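You operate a simulated robot arm through the tools that you are given. There is no shell and no other tool.

Carry out the task below with a simulated robot arm. There is one attempt and no reset: what you move stays moved.

JOB
Top up the coolant cart till the float stands between the marks.
Fine: stop the pump first, fill through the open filler cover, then shut valve and cover; spill nothing. Where these are worked on the way, their far stop is far enough and under half their travel is too little: filler cover.

Only the result counts: the job must be done as asked and must still hold three seconds after the hand-in. Knocking over, shifting, dropping, spilling or breaking anything else fails it. Lids that push on must go on centred and level and be pressed home; caps that screw on are set level and turned clockwise until they are tight.

ROBOT AND FRAMES
A 6-joint arm with a two-finger gripper, fixed in place. Base frame: the origin is on the floor under the middle of its stand, x ahead of it, y to its left, z up; the work surface is at about z = 0.645. Lengths are in m, angles in degrees, forces in N, time in s.
It reaches about 1.572 m from its shoulder. Its first joint turns from -166.0 to 166.0 degrees. Payload 2.45 kg.
The TCP is the grasp point between the finger pads, 0.02 m short of the fingertips. In the tool frame z runs along the fingers and y along their closing line. The gripper opens to 0.14 m; its body begins 0.168 m behind the TCP.
Orientation is told as [roll, pitch, yaw] about the base's x, y, z axes, in that order, counted from this pose: with the fingers straight down and closing along the base's y, the tool's x points along the base's -x, its y along +y and its z along -z.

CONTROLS
- The arm moves only by the tool send_rows. Its arguments are lists of equal length, an entry for each row: "dp": the shift along the tool's x, y, z in m, a list of three; "rot": the turn, a rotation vector about the tool's x, y, z in degrees, a list of three. In form: {"dp": [[dx, dy, dz], ...], "rot": [[wx, wy, wz], ...]}. A call has 1 to 20 rows; each row shifts and turns the commanded pose from where the row before left it, along the tool's axes as they then stand. "grip" is the gripper command, from -1 (shut) to 1 (fully open), values between in proportion, set as the call begins (left out, the last holds). Rows are played at 5 a second. More than 0.05 m and 8.6 degrees between two rows, or a gripper value outside its range, and nothing of the call is played. A pose out of reach is approached as far as the arm can. The call stops where the force on the tool passes 40 N (or 10 N more than at its start, if that is more) or the arm is blocked; 0.2 s more then pass. Each finger travels about 0.045 m/s and halts on what it meets, pressing with about 40 N; the grip force reading is that of the motor and also rises with nothing between the fingers. The clock runs only during rows and for 0.2 s after the last one: add rows that do not move to give the fingers time. The reply holds the time, the measured pose of the TCP, the force on the tool along the base axes, the opening and the grip force, in the units named above and with some noise, with the torque about the TCP (base axes, N m) and any sound that the robot's microphone picked up, and new pictures: "views" is both (left out), scene, wrist or none.
- Cameras (640 x 400 px; columns grow to the right, rows downward): "scene" is fixed at [0.2193, 0.4999, 1.4242]; the picture's right is [-0.53, -0.85, 0.00], its down [-0.66, 0.41, -0.63] and it looks along [0.53, -0.33, -0.78] (base axes); focal length 247 px, centre (320, 200). "wrist" rides on the gripper at [0.078, 0.011, -0.209] in the tool frame; the picture's right is [-0.14, 0.99, 0.00], its down [-0.92, -0.13, -0.37] and it looks along [-0.37, -0.05, 0.93] (tool axes); focal length 280 px, centre (320, 200).
- locate(camera, pixels): for up to 12 pixels [column, row] of the newest picture of that camera ("zoom" is the newest enlarged one), the place [x, y, z] in the base frame of the surface seen there, good to about 0.002 m. No time passes.
- close_up(camera, box): a new picture of the part [left, top, right, bottom] of that camera's present view, enlarged. No time passes.
- sign_off(): hands the job in; it is judged then, once.

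Open the gripper and draw the arm clear of the work before you hand the job in, unless the task says otherwise.

The tools are called after "Request:" by a JSON object that holds its "api" and its "payload". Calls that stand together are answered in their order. send_rows: Moves the arm, as the interface text tells. Its arguments: {"type":"object","properties":{"dp":{"type":"array"},"rot":{"type":"array"},"grip":{"type":"number"},"views":{"type":"string","enum":["both","scene","wrist","none"]}},"required":["dp","rot"]} The other tools are called the same way: locate (camera, pixels) gives the place of the surface under pixels of a picture; close_up (camera, box) takes an enlarged picture of a part of a camera's view; sign_off () hands the job in.

At the start:

```text
time: 0.0
eef_pos: [0.581, 0.4057, 1.0331]
orientation: [0.0, -0.1, 0.0]
wrist_force: [0.2, 0.3, -0.9]
wrist_torque: [0.0, -0.02, -0.01]
width: 0.1401
grasp_force: 0.0
```

scene: 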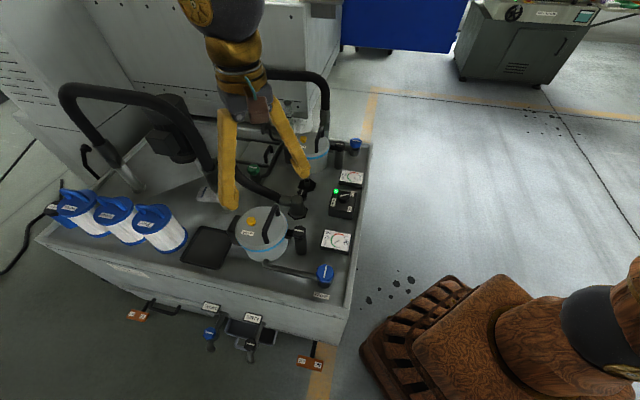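
wrist: 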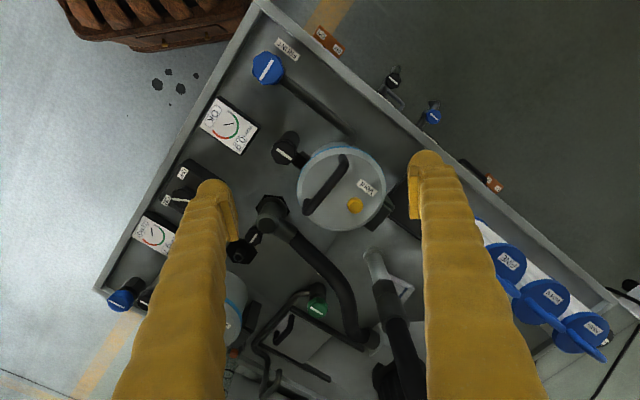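

I start by enlarging parts of the scene picture to identify the cart's pump switch, valves, covers and float gauge.

Request:
{"api": "close_up", "payload": {"camera": "scene", "box": [220, 130, 380, 230]}}

Request:
{"api": "close_up", "payload": {"camera": "scene", "box": [220, 200, 380, 300]}}

Request:
{"api": "close_up", "payload": {"camera": "scene", "box": [100, 280, 340, 400]}}

Request:
{"api": "close_up", "payload": {"camera": "wrist", "box": [80, 20, 320, 170]}}

Request:
{"api": "close_up", "payload": {"camera": "wrist", "box": [80, 170, 320, 320]}}

Request:
{"api": "close_up", "payload": {"camera": "wrist", "box": [220, 130, 460, 280]}}

Request:
{"api": "close_up", "payload": {"camera": "wrist", "box": [210, 250, 450, 400]}}

Request:
{"api": "close_up", "payload": {"camera": "wrist", "box": [300, 40, 540, 190]}}

```text
4.00 times, centred on (300, 180) of scene
```

zoom: 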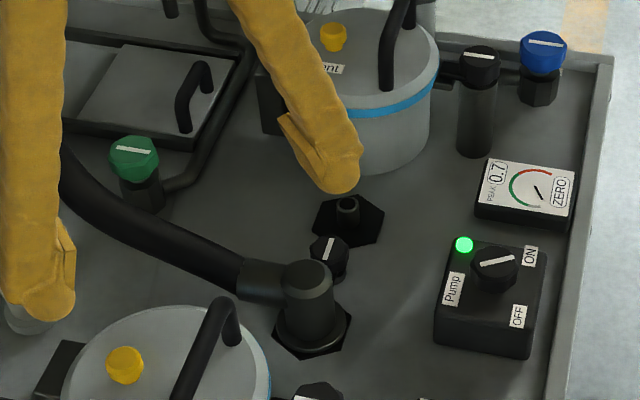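

```text
4.00 times, centred on (300, 250) of scene
```

zoom: 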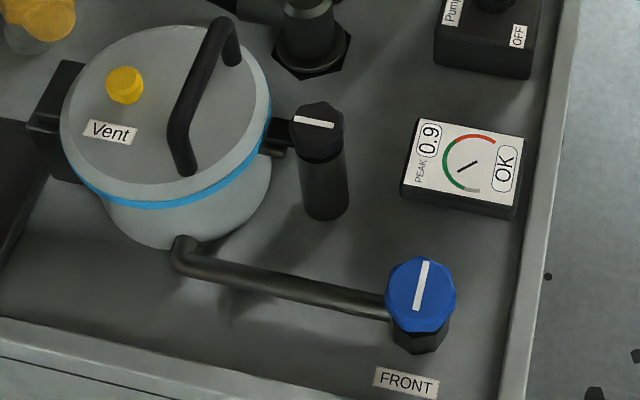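

```text
2.67 times, centred on (220, 340) of scene
```

zoom: 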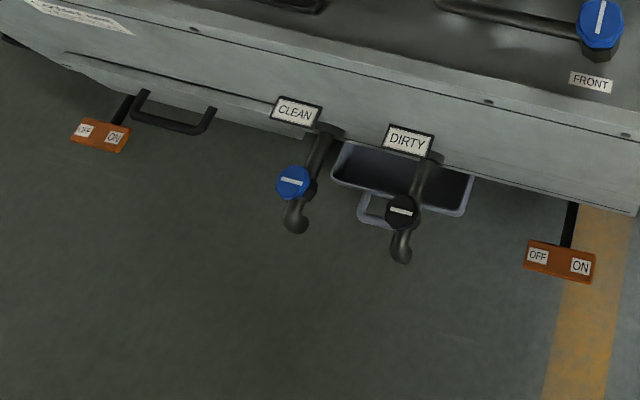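

```text
2.67 times, centred on (200, 95) of wrist
```

zoom: 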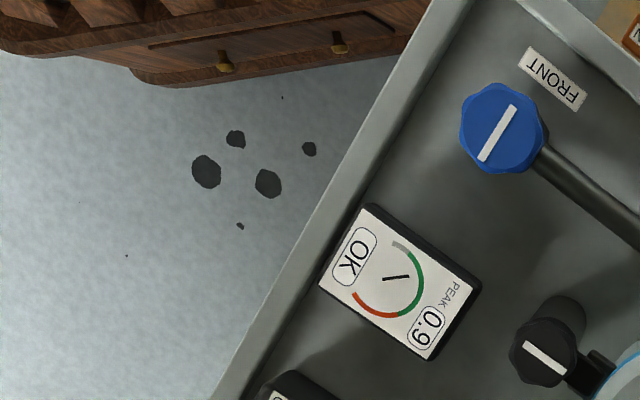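

```text
2.67 times, centred on (200, 245) of wrist
```

zoom: 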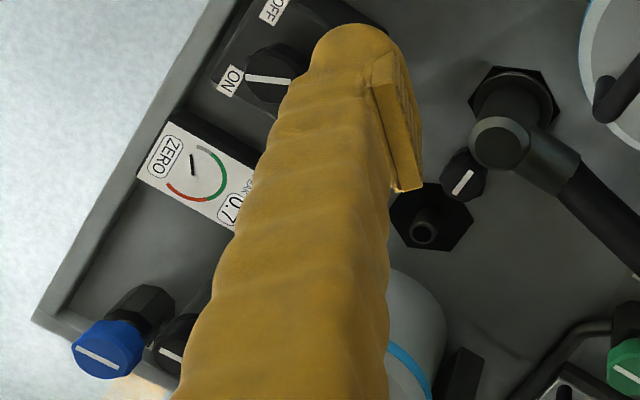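

```text
2.67 times, centred on (340, 205) of wrist
```

zoom: 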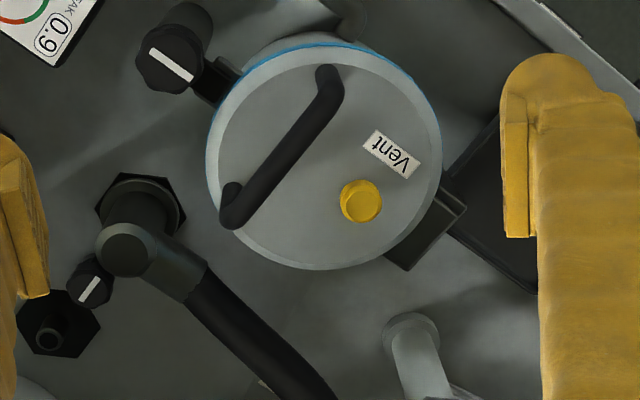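

```text
2.67 times, centred on (330, 325) of wrist
```

zoom: 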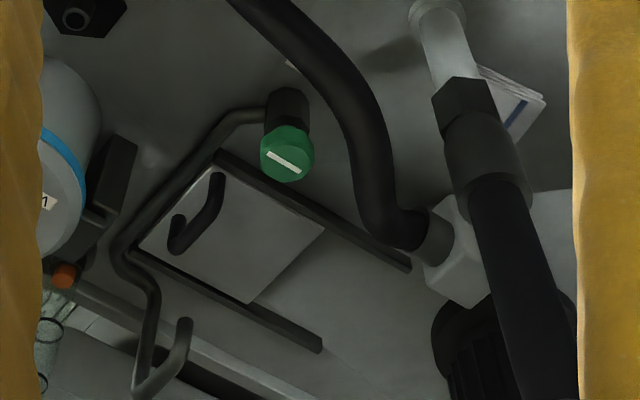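

```text
2.67 times, centred on (420, 115) of wrist
```

zoom: 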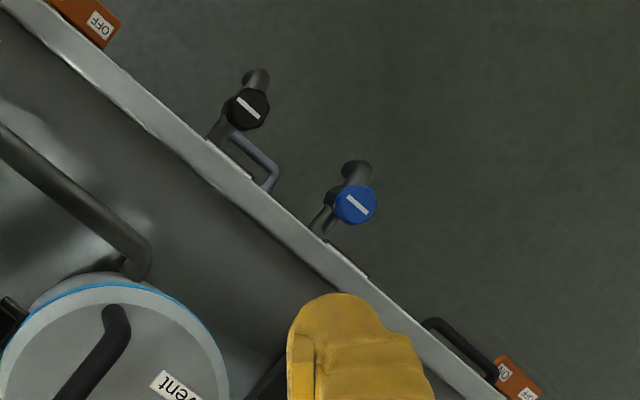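

The filler cover looks like the sliding plate with handle near wrist (300,350), the green valve is at (317,307), and the pump switch at scene (345,200). I locate these points.

Request:
{"api": "locate", "payload": {"camera": "wrist", "pixels": [[317, 307], [290, 325], [275, 338], [295, 312], [360, 350], [275, 370], [182, 198], [165, 200], [185, 172], [255, 395], [258, 300], [265, 395]]}}

Request:
{"api": "locate", "payload": {"camera": "scene", "pixels": [[344, 198], [351, 194], [350, 209], [334, 199], [253, 169], [270, 150], [265, 157], [336, 190], [355, 144], [339, 147], [303, 185], [296, 210]]}}

Request:
{"api": "close_up", "payload": {"camera": "wrist", "box": [210, 310, 354, 400]}}

Request:
{"api": "close_up", "payload": {"camera": "scene", "box": [150, 80, 350, 205]}}

```text
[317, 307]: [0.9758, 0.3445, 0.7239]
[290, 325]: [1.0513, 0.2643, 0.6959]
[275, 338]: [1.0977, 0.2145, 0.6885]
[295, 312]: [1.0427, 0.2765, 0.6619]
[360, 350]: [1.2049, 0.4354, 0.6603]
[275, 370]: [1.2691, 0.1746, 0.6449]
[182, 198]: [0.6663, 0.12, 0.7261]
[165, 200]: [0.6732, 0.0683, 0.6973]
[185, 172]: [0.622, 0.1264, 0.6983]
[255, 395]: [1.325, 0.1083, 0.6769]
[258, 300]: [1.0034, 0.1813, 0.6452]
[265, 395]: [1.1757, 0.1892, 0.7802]
```

```text
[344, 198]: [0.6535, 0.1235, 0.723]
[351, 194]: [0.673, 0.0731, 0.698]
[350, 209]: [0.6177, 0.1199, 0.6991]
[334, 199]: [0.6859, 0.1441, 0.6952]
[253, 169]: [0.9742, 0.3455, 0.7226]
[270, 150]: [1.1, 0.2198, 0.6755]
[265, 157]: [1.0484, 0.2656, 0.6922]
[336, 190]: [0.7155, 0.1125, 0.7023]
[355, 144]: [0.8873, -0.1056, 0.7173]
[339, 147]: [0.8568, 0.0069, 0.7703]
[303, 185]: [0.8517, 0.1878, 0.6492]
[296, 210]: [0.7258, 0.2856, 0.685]
```

```text
4.44 times, centred on (282, 355) of wrist
```

zoom: 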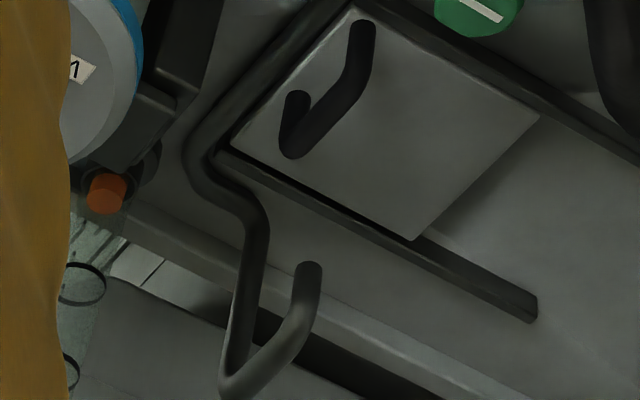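

```text
3.20 times, centred on (250, 142) of scene
```

zoom: 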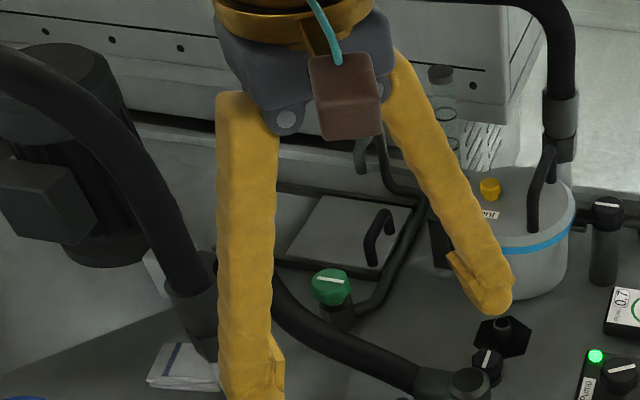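

The cover plate with handle sits on rails at about (1.05–1.1, 0.24), with a spout and a clear tube behind it. I check heights of the tall items before moving the camera closer.

Request:
{"api": "locate", "payload": {"camera": "scene", "pixels": [[75, 90], [150, 95], [190, 130], [205, 170], [280, 74], [310, 74], [322, 90], [324, 130], [175, 100], [289, 115], [291, 128], [300, 110]]}}

Request:
{"api": "locate", "payload": {"camera": "wrist", "pixels": [[234, 353], [232, 354], [225, 380], [234, 375], [390, 290], [395, 340], [330, 240], [275, 205], [340, 310], [350, 350], [260, 395], [280, 370]]}}

```text
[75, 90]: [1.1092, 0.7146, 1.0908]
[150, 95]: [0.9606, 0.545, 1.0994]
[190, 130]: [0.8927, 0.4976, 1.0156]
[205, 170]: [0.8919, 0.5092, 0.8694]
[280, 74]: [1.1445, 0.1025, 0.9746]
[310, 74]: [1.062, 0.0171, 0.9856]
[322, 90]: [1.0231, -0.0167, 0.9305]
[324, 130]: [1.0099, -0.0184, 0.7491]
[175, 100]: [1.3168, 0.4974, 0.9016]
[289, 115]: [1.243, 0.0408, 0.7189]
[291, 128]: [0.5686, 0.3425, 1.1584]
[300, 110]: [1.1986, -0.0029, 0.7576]
```

```text
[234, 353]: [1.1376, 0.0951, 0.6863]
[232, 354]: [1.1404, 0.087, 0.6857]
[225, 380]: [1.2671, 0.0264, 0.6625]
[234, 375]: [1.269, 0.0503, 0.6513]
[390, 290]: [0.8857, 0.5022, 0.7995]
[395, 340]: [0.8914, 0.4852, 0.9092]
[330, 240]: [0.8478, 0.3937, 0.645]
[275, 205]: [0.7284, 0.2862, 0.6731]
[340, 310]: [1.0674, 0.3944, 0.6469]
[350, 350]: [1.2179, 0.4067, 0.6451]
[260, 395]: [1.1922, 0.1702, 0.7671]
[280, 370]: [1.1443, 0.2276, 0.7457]
```

The hose arch peaks at z≈1.1 for y>0.48 and the handle at z≈0.98, so I move the TCP up and over to about (0.82, 0.22, 1.15) for a better view of the filler.

Request:
{"api": "send_rows", "payload": {"dp": [[0, 0, -0.04], [0, 0, -0.04], [0, 0, -0.04], [-0.03, -0.03, 0], [-0.03, -0.03, 0], [-0.03, -0.03, 0], [-0.03, -0.03, 0], [-0.03, -0.03, 0], [-0.03, -0.03, 0], [-0.03, 0, 0], [-0.03, 0, 0], [0, 0, 0]], "rot": [[0, 0, 0], [0, 0, 0], [0, 0, 0], [0, 0, 0], [0, 0, 0], [0, 0, 0], [0, 0, 0], [0, 0, 0], [0, 0, 0], [0, 0, 0], [0, 0, 0], [0, 0, 0]]}}

```text
time: 2.6
eef_pos: [0.8203, 0.225, 1.1547]
orientation: [0.0, 0.0, 0.0]
wrist_force: [0.5, -0.6, 0.3]
wrist_torque: [0.03, -0.02, 0.01]
width: 0.1401
grasp_force: 0.0
```

scene: 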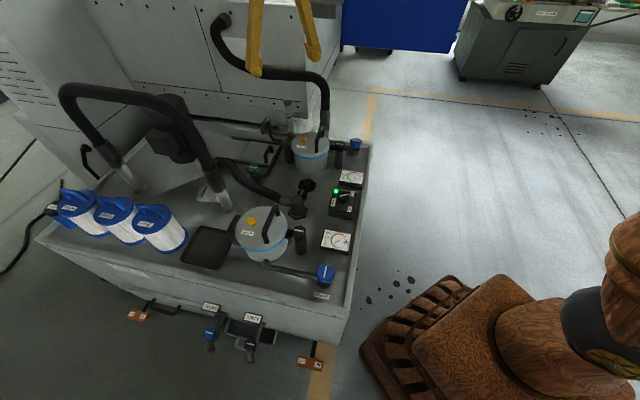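
wrist: 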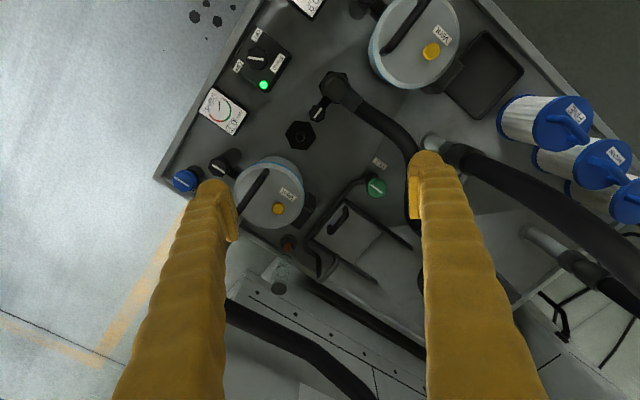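

The wrist view now shows the filler plate at (345,220), the green valve at (376,187) and a glass tube at (280,275). I enlarge these areas.

Request:
{"api": "close_up", "payload": {"camera": "wrist", "box": [240, 200, 400, 300]}}

Request:
{"api": "close_up", "payload": {"camera": "wrist", "box": [300, 140, 428, 220]}}

Request:
{"api": "close_up", "payload": {"camera": "wrist", "box": [240, 240, 320, 290]}}

Request:
{"api": "close_up", "payload": {"camera": "scene", "box": [200, 80, 360, 180]}}

Request:
{"api": "close_up", "payload": {"camera": "scene", "box": [260, 90, 340, 140]}}

```text
4.00 times, centred on (320, 250) of wrist
```

zoom: 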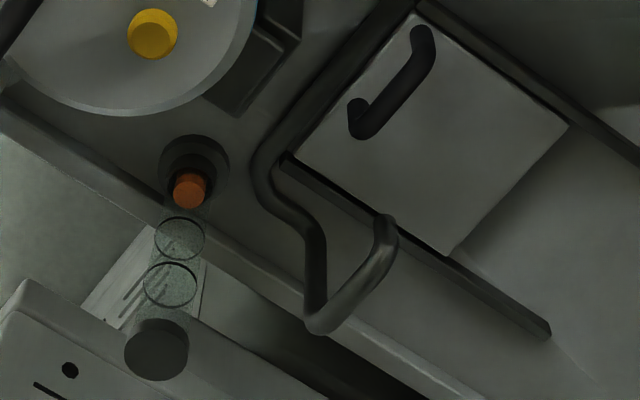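

```text
5.00 times, centred on (364, 180) of wrist
```

zoom: 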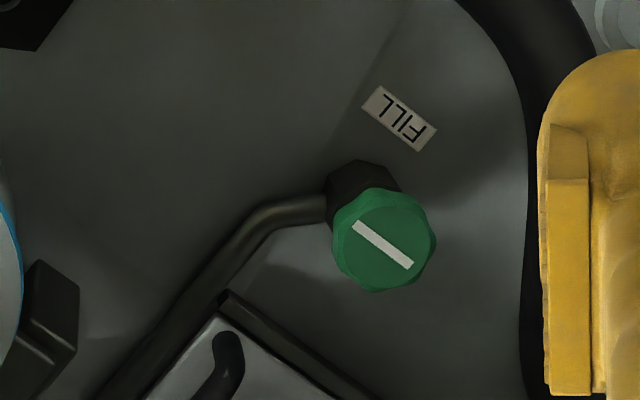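

```text
8.00 times, centred on (280, 265) of wrist
```

zoom: 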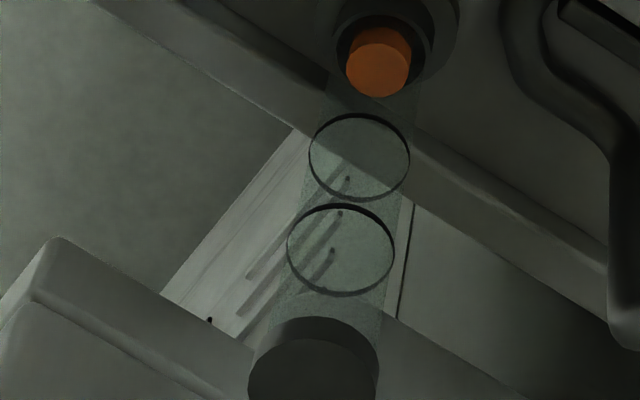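

```text
4.00 times, centred on (280, 130) of scene
```

zoom: 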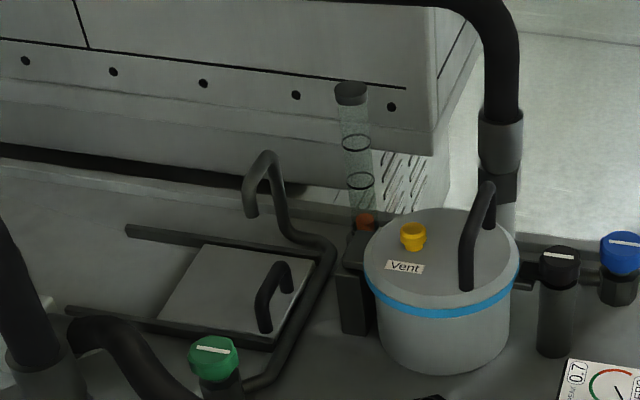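

```text
8.00 times, centred on (300, 115) of scene
```

zoom: 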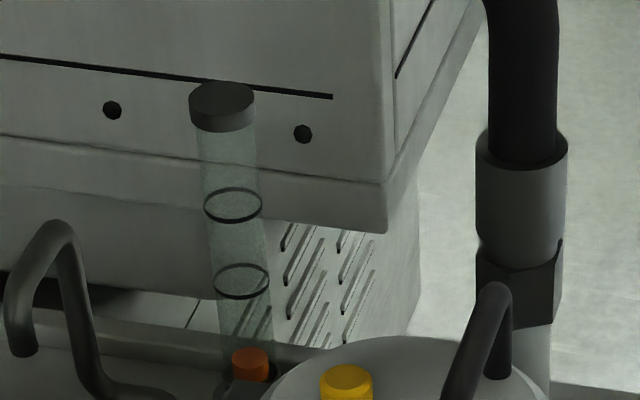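

The clear tube shows the orange float at the bottom, below both ring marks; the spout ends above the cover plate, whose rails run on toward +x+y. First the pump: I move to look closely at the pump knob at about (0.654, 0.122, 0.723).

Request:
{"api": "send_rows", "payload": {"dp": [[0.041, -0.015, 0], [0.041, -0.015, 0], [0.041, -0.015, 0], [0.041, -0.015, 0.03], [0.041, -0.015, 0.03], [0.041, -0.015, 0.03], [0, 0, 0.045], [0, 0, 0.045], [0, 0, 0.045], [0, 0, 0]], "rot": [[0, 0, 0], [0, 0, 0], [0, 0, 0], [0, 0, 0], [0, 0, 0], [0, 0, 0], [0, 0, 0], [0, 0, 0], [0, 0, 0], [0, 0, 0]]}}

Request:
{"api": "close_up", "payload": {"camera": "wrist", "box": [240, 150, 400, 250]}}

Request:
{"api": "close_up", "payload": {"camera": "scene", "box": [310, 170, 374, 210]}}

```text
refused: row 4 steps farther than a row can; nothing moved
```

```text
4.00 times, centred on (320, 200) of wrist
```

zoom: 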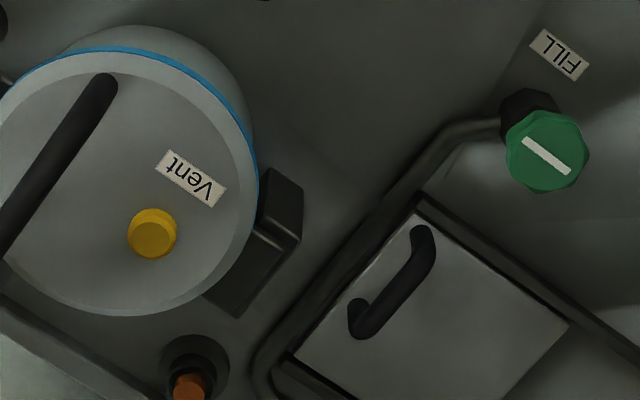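

```text
10.00 times, centred on (342, 190) of scene
```

zoom: 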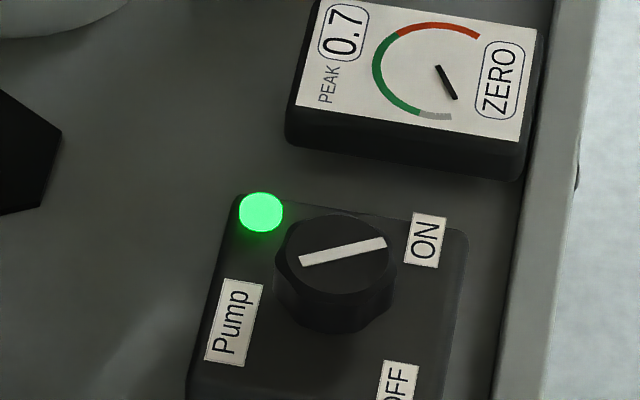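

One row exceeded the 0.05 m step; I resend the motion in smaller steps toward (0.574, 0.13, 0.92).

Request:
{"api": "send_rows", "payload": {"dp": [[0.041, -0.015, 0], [0.041, -0.015, 0], [0.041, -0.015, 0], [0.041, -0.015, 0], [0.041, -0.015, 0], [0.041, -0.015, 0], [0, 0, 0.045], [0, 0, 0.045], [0, 0, 0.045], [0, 0, 0.045], [0, 0, 0.045], [0, 0, 0]], "rot": [[0, 0, 0], [0, 0, 0], [0, 0, 0], [0, 0, 0], [0, 0, 0], [0, 0, 0], [0, 0, 0], [0, 0, 0], [0, 0, 0], [0, 0, 0], [0, 0, 0], [0, 0, 0]]}}

```text
time: 5.2
eef_pos: [0.5744, 0.1369, 0.9278]
orientation: [0.0, -0.2, -0.1]
wrist_force: [-0.8, -0.6, -0.9]
wrist_torque: [0.01, -0.01, -0.03]
width: 0.1397
grasp_force: 0.1
```

scene: 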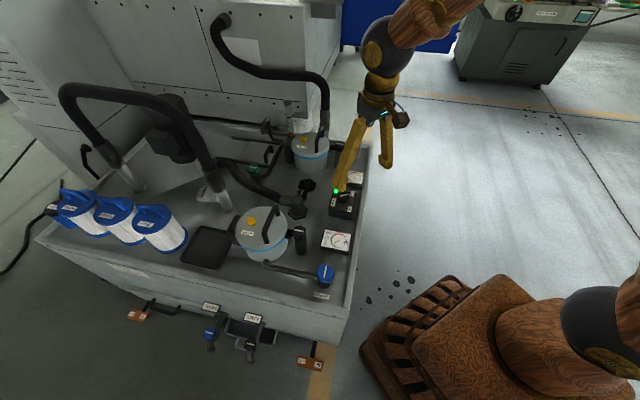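
wrist: 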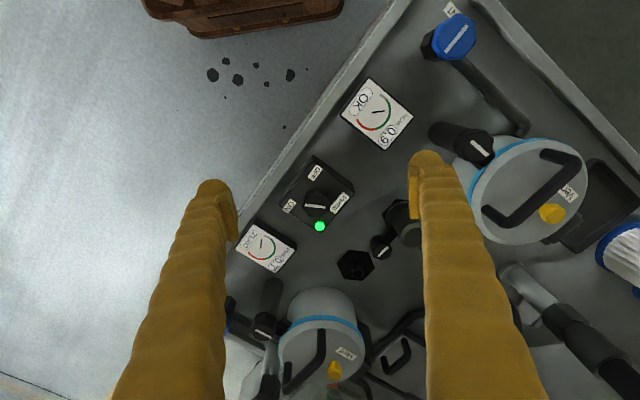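

The pump knob is at wrist (315,205). I enlarge and locate its centre and labels.

Request:
{"api": "close_up", "payload": {"camera": "wrist", "box": [276, 150, 364, 240]}}

Request:
{"api": "locate", "payload": {"camera": "wrist", "pixels": [[315, 205], [304, 206], [326, 206], [315, 195], [315, 215], [289, 206], [314, 172], [338, 201], [320, 226], [315, 158], [352, 190], [281, 205]]}}

```text
4.44 times, centred on (320, 195) of wrist
```

zoom: 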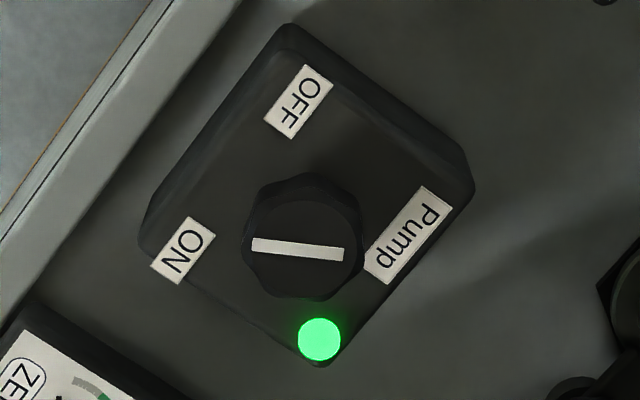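

```text
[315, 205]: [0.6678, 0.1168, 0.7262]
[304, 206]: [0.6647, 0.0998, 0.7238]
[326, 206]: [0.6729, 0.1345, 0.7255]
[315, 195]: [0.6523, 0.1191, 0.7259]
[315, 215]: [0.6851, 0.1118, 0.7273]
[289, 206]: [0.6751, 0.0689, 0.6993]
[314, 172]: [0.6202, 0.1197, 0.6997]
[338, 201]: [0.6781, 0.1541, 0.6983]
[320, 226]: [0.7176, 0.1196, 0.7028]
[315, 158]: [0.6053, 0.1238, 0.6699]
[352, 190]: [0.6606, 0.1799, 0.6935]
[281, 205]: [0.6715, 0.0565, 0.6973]
```

The stripe points to ON (image left), OFF is image up, so the knob (centre ≈ (0.670, 0.117, 0.726), Ø≈0.04) must turn about 90° clockwise from above. I move above it, yaw +45° and narrow the fingers to ~0.085.

Request:
{"api": "send_rows", "payload": {"dp": [[-0.024, -0.005, 0], [-0.024, -0.005, 0], [-0.024, -0.005, 0.02], [-0.0236, -0.0054, 0.036], [0, 0, 0.036], [0, 0, 0.036], [0, 0, 0], [0, 0, 0], [0, 0, 0], [0, 0, 0], [0, 0, 0], [0, 0, 0], [0, 0, 0]], "rot": [[0, 0, 0], [0, 0, 0], [0, 0, 0], [0, 0, 0], [0, 0, 0], [0, 0, 0], [0, 0, -7.5], [0, 0, -7.5], [0, 0, -7.5], [0, 0, -7.5], [0, 0, -7.5], [0, 0, -7.5], [0, 0, 0]], "grip": 0.2}}

Request:
{"api": "close_up", "payload": {"camera": "wrist", "box": [240, 100, 400, 200]}}

```text
time: 8.0
eef_pos: [0.6714, 0.1153, 0.8005]
orientation: [0.1, 0.0, 45.0]
wrist_force: [-0.3, 0.2, 1.4]
wrist_torque: [0.0, 0.0, 0.0]
width: 0.084
grasp_force: 0.1
```

scene: 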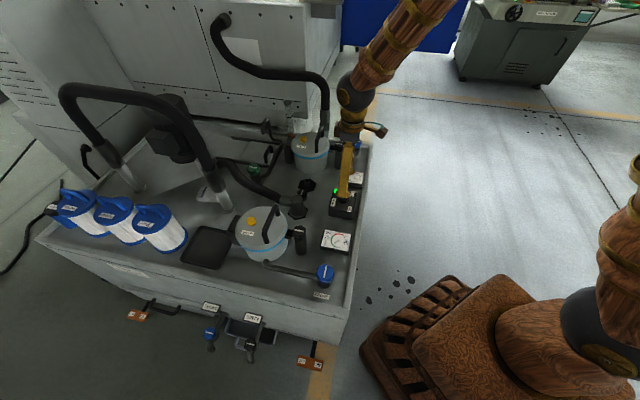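
wrist: 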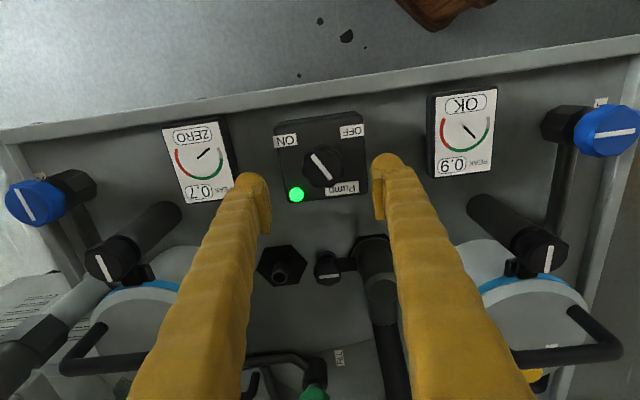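

```text
4.00 times, centred on (320, 150) of wrist
```

zoom: 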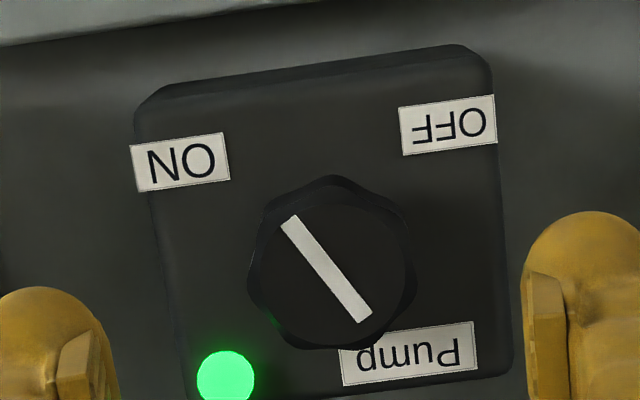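

The knob is now centred between the fingers at wrist (321,168). I locate its top to refine the centre.

Request:
{"api": "locate", "payload": {"camera": "wrist", "pixels": [[321, 167], [308, 162], [339, 168], [321, 151], [321, 184], [288, 140], [352, 130], [296, 194]]}}

```text
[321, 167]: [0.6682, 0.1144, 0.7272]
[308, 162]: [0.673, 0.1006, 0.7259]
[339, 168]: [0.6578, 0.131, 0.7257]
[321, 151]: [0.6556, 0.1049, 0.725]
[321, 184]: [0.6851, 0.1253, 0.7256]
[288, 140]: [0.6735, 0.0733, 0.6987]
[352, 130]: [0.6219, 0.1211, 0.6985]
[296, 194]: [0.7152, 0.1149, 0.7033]
```

The knob top is z≈0.726, centre ≈ (0.668, 0.115). I shift 3 mm and descend to TCP z≈0.7225, keeping the fingertips above the box top (0.699).

Request:
{"api": "send_rows", "payload": {"dp": [[0.002, 0.002, 0.02], [0, 0, 0.02], [0, 0, 0.02], [0, 0, 0.018], [0, 0, 0]], "rot": [[0, 0, 0], [0, 0, 0], [0, 0, 0], [0, 0, 0], [0, 0, 0]]}}

Request:
{"api": "close_up", "payload": {"camera": "wrist", "box": [240, 100, 400, 200]}}

```text
time: 9.2
eef_pos: [0.6675, 0.1145, 0.7206]
orientation: [0.0, 0.0, 45.0]
wrist_force: [0.6, 0.2, 1.3]
wrist_torque: [-0.02, 0.03, 0.01]
width: 0.0842
grasp_force: 0.0
```

scene: 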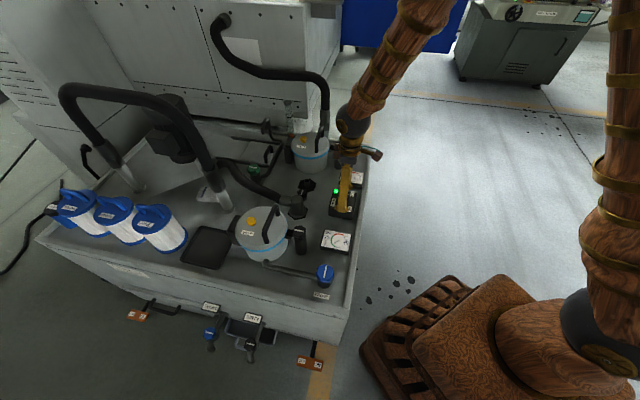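
wrist: 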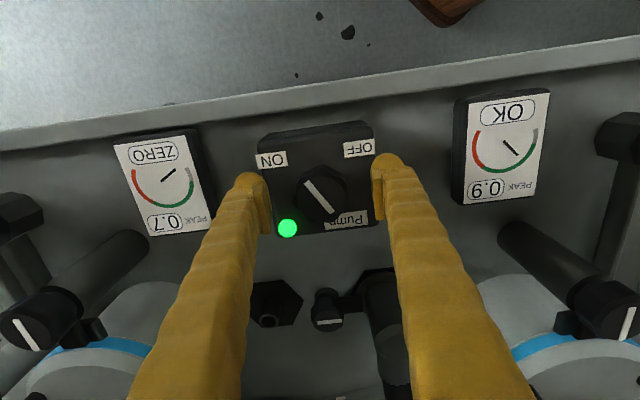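

```text
4.00 times, centred on (320, 150) of wrist
```

zoom: 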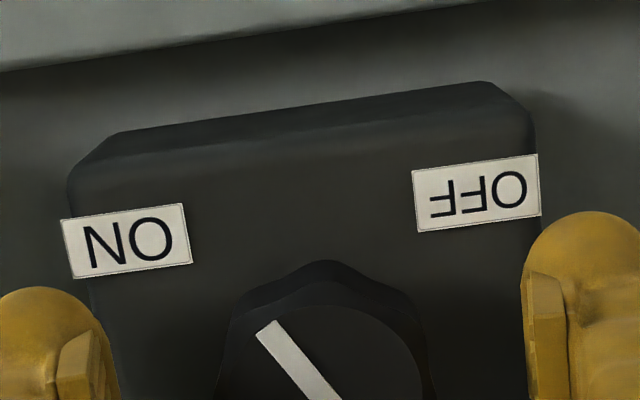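

The knob sits midway between the fingers. I close on it.

Request:
{"api": "send_rows", "payload": {"dp": [[0, 0, 0], [0, 0, 0], [0, 0, 0], [0, 0, 0], [0, 0, 0]], "rot": [[0, 0, 0], [0, 0, 0], [0, 0, 0], [0, 0, 0], [0, 0, 0]], "grip": -1, "views": "wrist"}}

```text
time: 10.4
eef_pos: [0.6668, 0.116, 0.7208]
orientation: [0.0, 0.0, 45.0]
wrist_force: [-12.2, 22.4, 3.4]
wrist_torque: [0.22, 0.08, 0.01]
width: 0.0426
grasp_force: 45.4
```

wrist: 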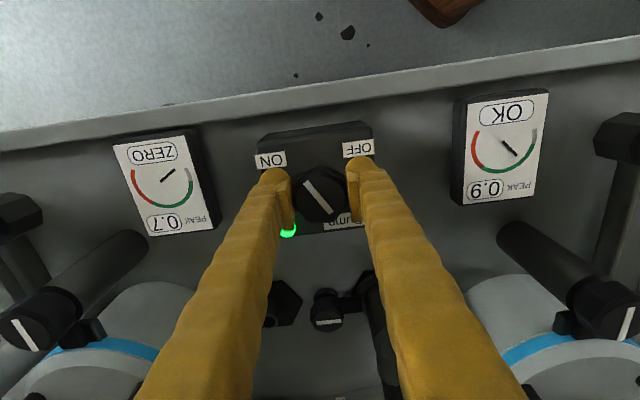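

Gripped at width 0.043, with a side load of ≈25 N along the closing line: the knob lies slightly toward tool +y. I shift 2 mm that way and begin turning clockwise (tool +z).

Request:
{"api": "send_rows", "payload": {"dp": [[0, 0.001, 0], [0, 0.001, 0], [0, 0, 0]], "rot": [[0, 0, 0], [0, 0, 0], [0, 0, 0]], "views": "none"}}

```text
time: 11.1
eef_pos: [0.6673, 0.1149, 0.7208]
orientation: [-0.1, 0.0, 45.0]
wrist_force: [3.2, 2.0, -11.2]
wrist_torque: [-0.11, 0.0, 0.01]
width: 0.0425
grasp_force: 45.5
stopped in row 3: the force on the tool passed its limit at 42 N (the readings are from after the stop); the commanded pose is now the measured one
```

The side load is now relieved (≈4 N). I turn clockwise in steps and watch the torque.

Request:
{"api": "send_rows", "payload": {"dp": [[0, 0, 0], [0, 0, 0], [0, 0, 0], [0, 0, 0]], "rot": [[0, 0, 7], [0, 0, 7], [0, 0, 7], [0, 0, 7]], "views": "wrist"}}

```text
time: 12.1
eef_pos: [0.6663, 0.1167, 0.7215]
orientation: [0.0, 0.0, 16.8]
wrist_force: [-13.0, 23.2, -11.1]
wrist_torque: [0.23, 0.15, 0.07]
width: 0.0426
grasp_force: 45.2
```

wrist: 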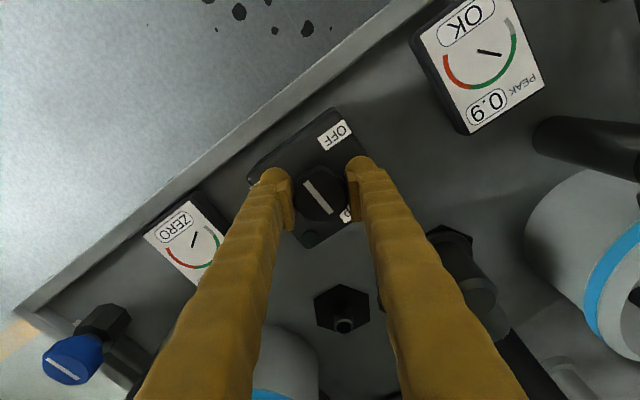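

The pump LED has gone dark after ~28°. I continue turning toward OFF, nudging slightly with the side load (−x,+y) to relieve it.

Request:
{"api": "send_rows", "payload": {"dp": [[0, 0.001, 0], [0, 0, 0], [0, 0, 0], [0, 0, 0]], "rot": [[0, 0, 7], [0, 0, 7], [0, 0, 7], [0, 0, 7]], "views": "wrist"}}

```text
time: 13.0
eef_pos: [0.666, 0.1181, 0.7215]
orientation: [0.0, -0.1, -5.1]
wrist_force: [0.0, 7.2, -6.5]
wrist_torque: [0.0, 0.05, -0.06]
width: 0.0428
grasp_force: 44.8
stopped in row 4: the force on the tool passed its limit at 41 N (the readings are from after the stop); the commanded pose is now the measured one
```

wrist: 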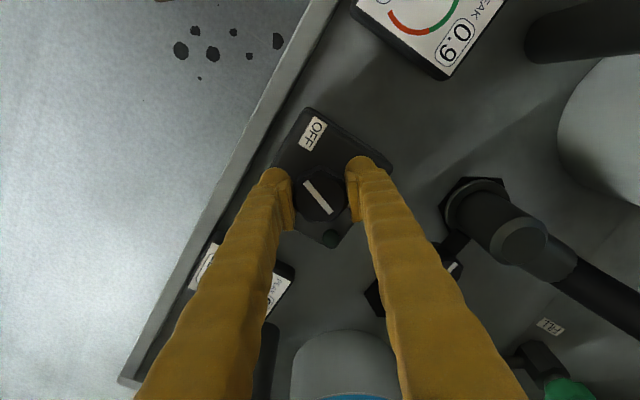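

The knob has turned ~50° and the load relaxed after the stop; the stripe still needs ~40° to reach OFF. I continue turning.

Request:
{"api": "send_rows", "payload": {"dp": [[0, 0, 0], [0, 0, 0], [0, 0, 0], [0, 0, 0]], "rot": [[0, 0, 6], [0, 0, 6], [0, 0, 6], [0, 0, 6]], "views": "wrist"}}

```text
time: 14.0
eef_pos: [0.6678, 0.1171, 0.7203]
orientation: [0.0, 0.0, -29.3]
wrist_force: [2.2, 12.2, -1.1]
wrist_torque: [0.12, 0.03, 0.8]
width: 0.0424
grasp_force: 44.8
```

wrist: 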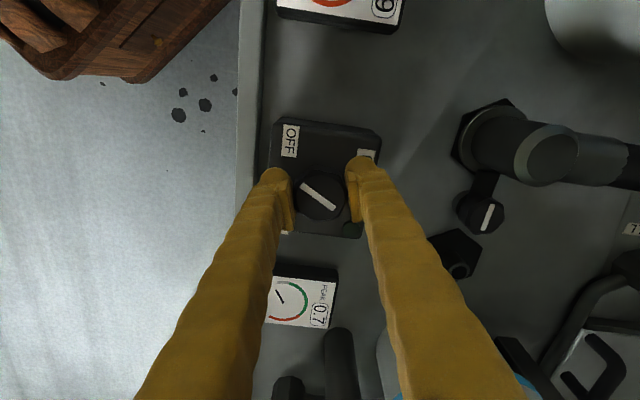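

Torque about z rose to 0.8 N·m and the stripe slipped relative to the fingers, so the knob is at its OFF stop. I open the fingers and rise for a check.

Request:
{"api": "send_rows", "payload": {"dp": [[0, 0, 0], [0, 0, 0], [0, 0, 0], [0, 0, -0.02], [0, 0, -0.04], [0, 0, -0.04], [0, 0, 0]], "rot": [[0, 0, 0], [0, 0, 0], [0, 0, 0], [0, 0, 0], [0, 0, 0], [0, 0, 0], [0, 0, 0]], "grip": 0.2}}

Request:
{"api": "close_up", "payload": {"camera": "wrist", "box": [240, 100, 400, 200]}}

Request:
{"api": "close_up", "payload": {"camera": "scene", "box": [260, 90, 340, 140]}}

```text
time: 15.6
eef_pos: [0.6643, 0.1179, 0.822]
orientation: [0.0, 0.0, -29.2]
wrist_force: [-0.2, 0.0, -0.5]
wrist_torque: [-0.01, 0.01, -0.02]
width: 0.0839
grasp_force: 0.0
```

scene: 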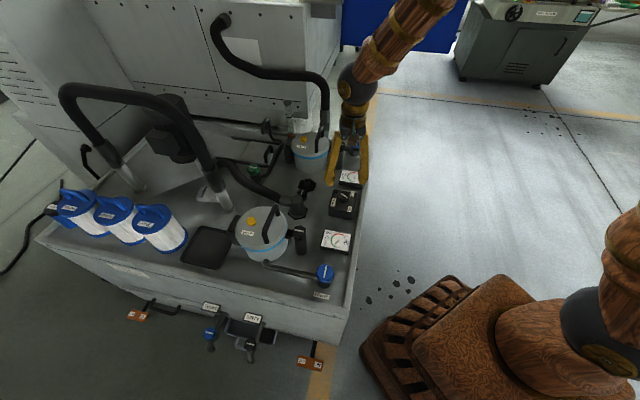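
wrist: 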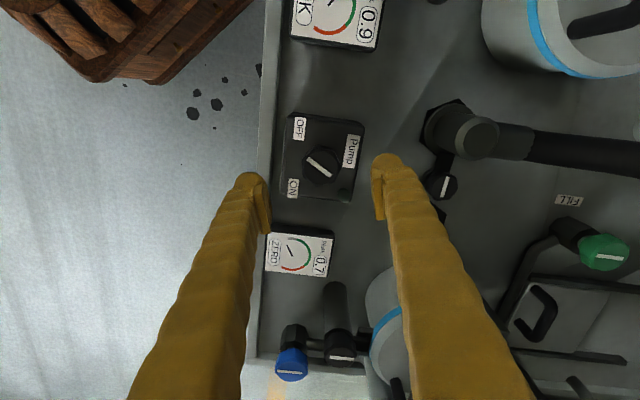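

```text
4.00 times, centred on (320, 150) of wrist
```

zoom: 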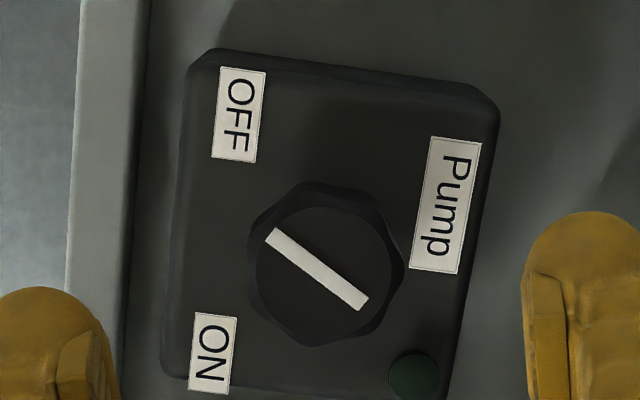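

```text
8.00 times, centred on (300, 115) of scene
```

zoom: 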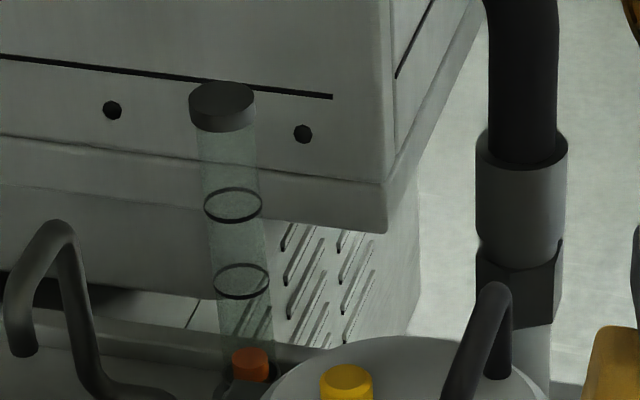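

Pump LED is dark and the knob points to its OFF stop; the float is unchanged at the bottom. Next I rise, return to yaw 0 and move toward (0.95, 0.25, 0.99) to inspect the filler cover, spout and FILL valve.

Request:
{"api": "send_rows", "payload": {"dp": [[0, 0, -0.045], [0, 0, -0.045], [0, 0, -0.045], [0, 0, -0.045], [-0.04, 0.018, 0], [-0.04, 0.018, 0], [-0.04, 0.018, 0], [-0.04, 0.018, 0], [-0.04, 0.018, 0], [-0.04, 0.018, 0], [-0.04, 0.018, 0], [0, 0, 0]], "rot": [[0, 0, -7.3], [0, 0, -7.3], [0, 0, -7.3], [0, 0, -7.3], [0, 0, 0], [0, 0, 0], [0, 0, 0], [0, 0, 0], [0, 0, 0], [0, 0, 0], [0, 0, 0], [0, 0, 0]]}}

Request:
{"api": "close_up", "payload": {"camera": "wrist", "box": [220, 120, 420, 245]}}

```text
time: 18.2
eef_pos: [0.9483, 0.2429, 0.9999]
orientation: [0.0, 0.0, 0.0]
wrist_force: [-0.1, 0.0, -0.2]
wrist_torque: [0.01, 0.02, -0.02]
width: 0.0841
grasp_force: 0.1
```

scene: 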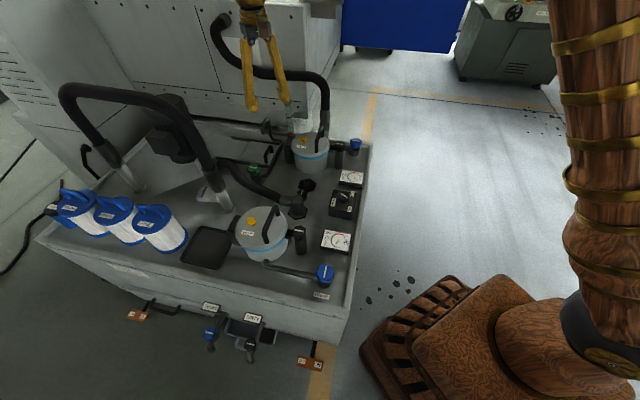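
wrist: 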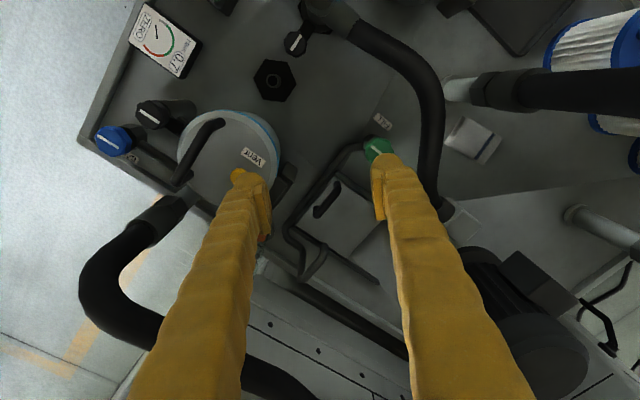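

```text
3.20 times, centred on (320, 182) of wrist
```

zoom: 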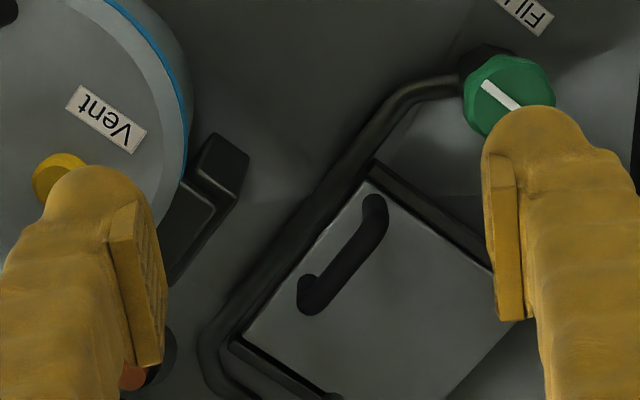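

I locate the plate corners, handle and pipe in this zoom.

Request:
{"api": "locate", "payload": {"camera": "zoom", "pixels": [[365, 195], [505, 310], [250, 330], [372, 205], [310, 290], [345, 255], [385, 215], [320, 305], [310, 215], [480, 255], [375, 165], [400, 330]]}}

Request:
{"api": "close_up", "payload": {"camera": "wrist", "box": [260, 190, 420, 290]}}

```text
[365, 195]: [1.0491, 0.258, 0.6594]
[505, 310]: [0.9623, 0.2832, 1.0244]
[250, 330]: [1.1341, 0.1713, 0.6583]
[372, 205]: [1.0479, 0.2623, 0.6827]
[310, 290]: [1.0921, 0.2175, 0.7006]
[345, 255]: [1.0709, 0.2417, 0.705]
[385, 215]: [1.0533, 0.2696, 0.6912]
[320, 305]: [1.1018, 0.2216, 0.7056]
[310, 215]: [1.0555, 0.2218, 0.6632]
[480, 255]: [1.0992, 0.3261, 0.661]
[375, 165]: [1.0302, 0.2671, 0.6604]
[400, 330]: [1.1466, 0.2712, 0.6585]
```

```text
4.00 times, centred on (340, 240) of wrist
```

zoom: 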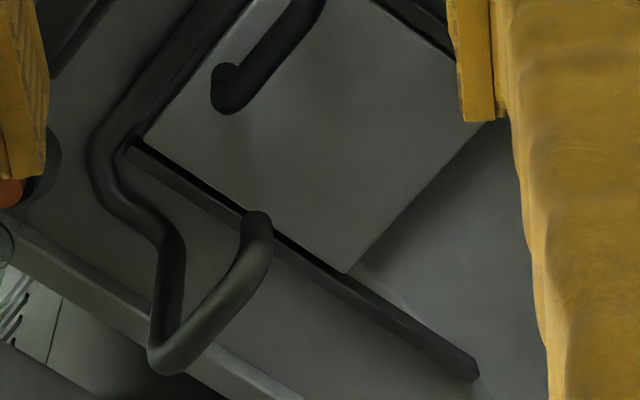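

I locate the far rail ends, plate corners and spout tip in this zoom.

Request:
{"api": "locate", "payload": {"camera": "zoom", "pixels": [[133, 150], [472, 372], [345, 268], [480, 125], [258, 218], [230, 290], [165, 355], [168, 270], [110, 170], [145, 135], [420, 200], [540, 330]]}}

```text
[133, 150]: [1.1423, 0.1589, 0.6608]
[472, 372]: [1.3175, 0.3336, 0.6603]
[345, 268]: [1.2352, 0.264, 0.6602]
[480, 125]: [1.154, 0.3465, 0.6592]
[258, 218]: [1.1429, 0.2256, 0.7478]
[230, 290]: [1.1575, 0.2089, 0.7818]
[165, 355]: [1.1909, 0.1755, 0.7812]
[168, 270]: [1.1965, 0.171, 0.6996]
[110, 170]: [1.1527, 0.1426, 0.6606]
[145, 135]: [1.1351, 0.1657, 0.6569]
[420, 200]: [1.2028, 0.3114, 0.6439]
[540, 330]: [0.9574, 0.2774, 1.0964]
```

Rails run at exactly 45° (+x+y), the plate is ~0.137 long with a handle bar centred near (1.073, 0.242, 0.70) perpendicular to the slide; the spout tip is at (1.143, 0.226, 0.75). I check the bracket and hose heights nearby, then move above the handle at yaw −45°.

Request:
{"api": "locate", "payload": {"camera": "wrist", "pixels": [[288, 175], [283, 185], [290, 168], [425, 100], [437, 150], [437, 190], [445, 212], [378, 148], [303, 255], [316, 190], [460, 230], [310, 273]]}}

Request:
{"api": "send_rows", "payload": {"dp": [[-0.04, 0, 0], [-0.04, 0, 0], [-0.041, 0.002, 0], [0, 0, 0], [0, 0, 0], [0, 0, 0], [0, 0, 0], [0, 0, 0], [0, 0, 0], [0, 0, 0.04], [0, 0, 0.04], [0, 0, 0]], "rot": [[0, 0, 0], [0, 0, 0], [0, 0, 0], [0, 0, 7.5], [0, 0, 7.5], [0, 0, 7.5], [0, 0, 7.5], [0, 0, 7.5], [0, 0, 7.5], [0, 0, 0], [0, 0, 0], [0, 0, 0]], "grip": -0.2}}

```text
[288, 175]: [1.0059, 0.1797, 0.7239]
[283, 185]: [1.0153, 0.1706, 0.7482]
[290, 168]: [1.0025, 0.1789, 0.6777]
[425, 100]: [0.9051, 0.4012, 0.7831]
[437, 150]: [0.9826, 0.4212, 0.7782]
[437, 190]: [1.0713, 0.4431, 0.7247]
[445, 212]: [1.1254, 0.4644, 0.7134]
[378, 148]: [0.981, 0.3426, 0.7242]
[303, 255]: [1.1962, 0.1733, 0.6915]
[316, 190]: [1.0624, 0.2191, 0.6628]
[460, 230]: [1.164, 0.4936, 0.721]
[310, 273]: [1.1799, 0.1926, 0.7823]
```

```text
time: 20.8
eef_pos: [1.0682, 0.2431, 0.9222]
orientation: [0.1, 0.0, -45.0]
wrist_force: [-0.3, 0.0, -0.7]
wrist_torque: [-0.02, 0.0, -0.02]
width: 0.056
grasp_force: 0.2
```

scene: 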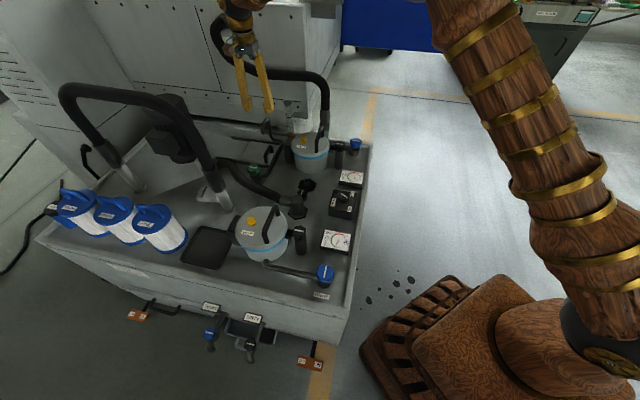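
wrist: 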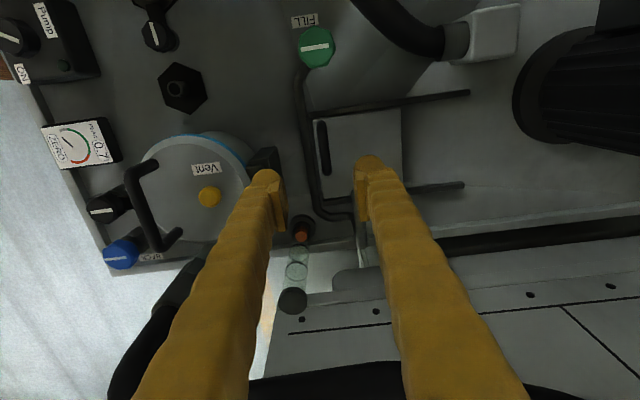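

The view shows the handle bar at (323,147) directly below the grasp point, between the fingers. I check its exact location before descending.

Request:
{"api": "close_up", "payload": {"camera": "wrist", "box": [260, 80, 420, 180]}}

Request:
{"api": "locate", "payload": {"camera": "wrist", "pixels": [[324, 125], [322, 148], [325, 170], [319, 148], [326, 148], [304, 148], [390, 110], [400, 150], [316, 115], [466, 92], [462, 184], [319, 112]]}}

```text
4.00 times, centred on (340, 130) of wrist
```

zoom: 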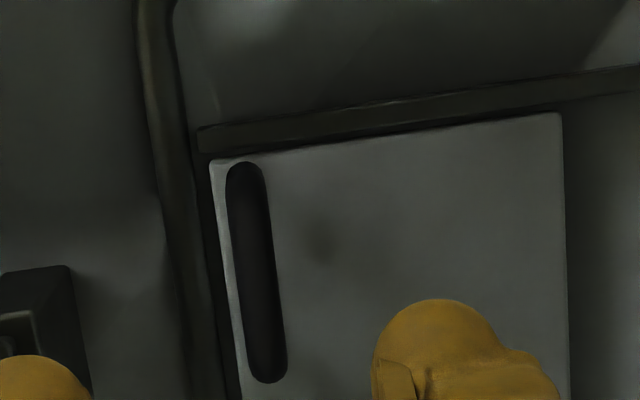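

```text
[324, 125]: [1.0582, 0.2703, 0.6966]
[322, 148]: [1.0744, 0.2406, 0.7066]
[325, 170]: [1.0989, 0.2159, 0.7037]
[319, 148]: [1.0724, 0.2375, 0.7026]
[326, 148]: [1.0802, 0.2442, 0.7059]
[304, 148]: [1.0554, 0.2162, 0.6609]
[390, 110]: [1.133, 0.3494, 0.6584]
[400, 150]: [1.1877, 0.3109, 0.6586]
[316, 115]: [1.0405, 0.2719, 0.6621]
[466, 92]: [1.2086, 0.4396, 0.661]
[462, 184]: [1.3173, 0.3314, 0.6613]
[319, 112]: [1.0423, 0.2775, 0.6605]
```

Bar centre is ≈(1.0756, 0.241), top z 0.706. I shift 3.5 mm along the slide direction and descend to TCP z≈0.702.

Request:
{"api": "send_rows", "payload": {"dp": [[0, 0.0035, 0.045], [0, 0, 0.045], [0, 0, 0.045], [0, 0, 0.045], [0, 0, 0.02], [0, 0, 0]], "rot": [[0, 0, 0], [0, 0, 0], [0, 0, 0], [0, 0, 0], [0, 0, 0], [0, 0, 0]]}}

Request:
{"api": "close_up", "payload": {"camera": "wrist", "box": [220, 120, 420, 245]}}

```text
time: 22.2
eef_pos: [1.0679, 0.245, 0.7211]
orientation: [0.0, 0.0, -45.0]
wrist_force: [-0.3, 0.6, -0.6]
wrist_torque: [-0.02, 0.01, 0.0]
width: 0.0562
grasp_force: 0.0
```

scene: 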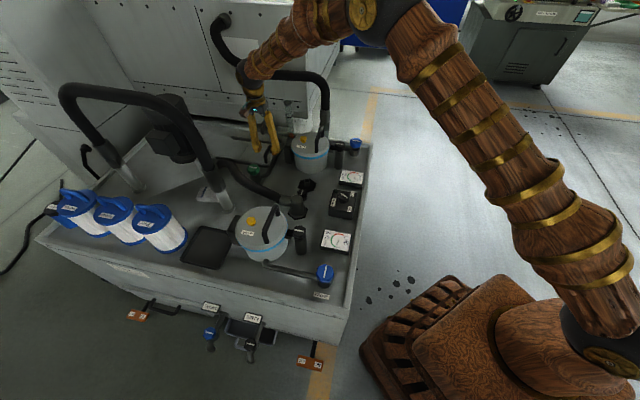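
wrist: 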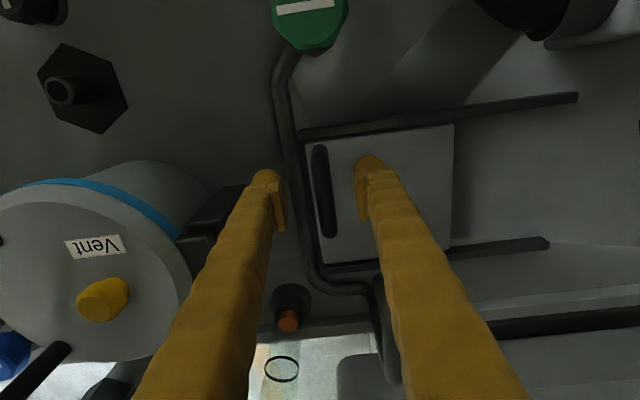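

```text
3.20 times, centred on (320, 182) of wrist
```

zoom: 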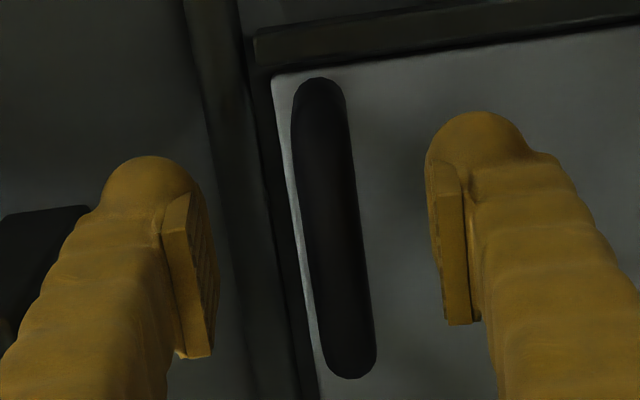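

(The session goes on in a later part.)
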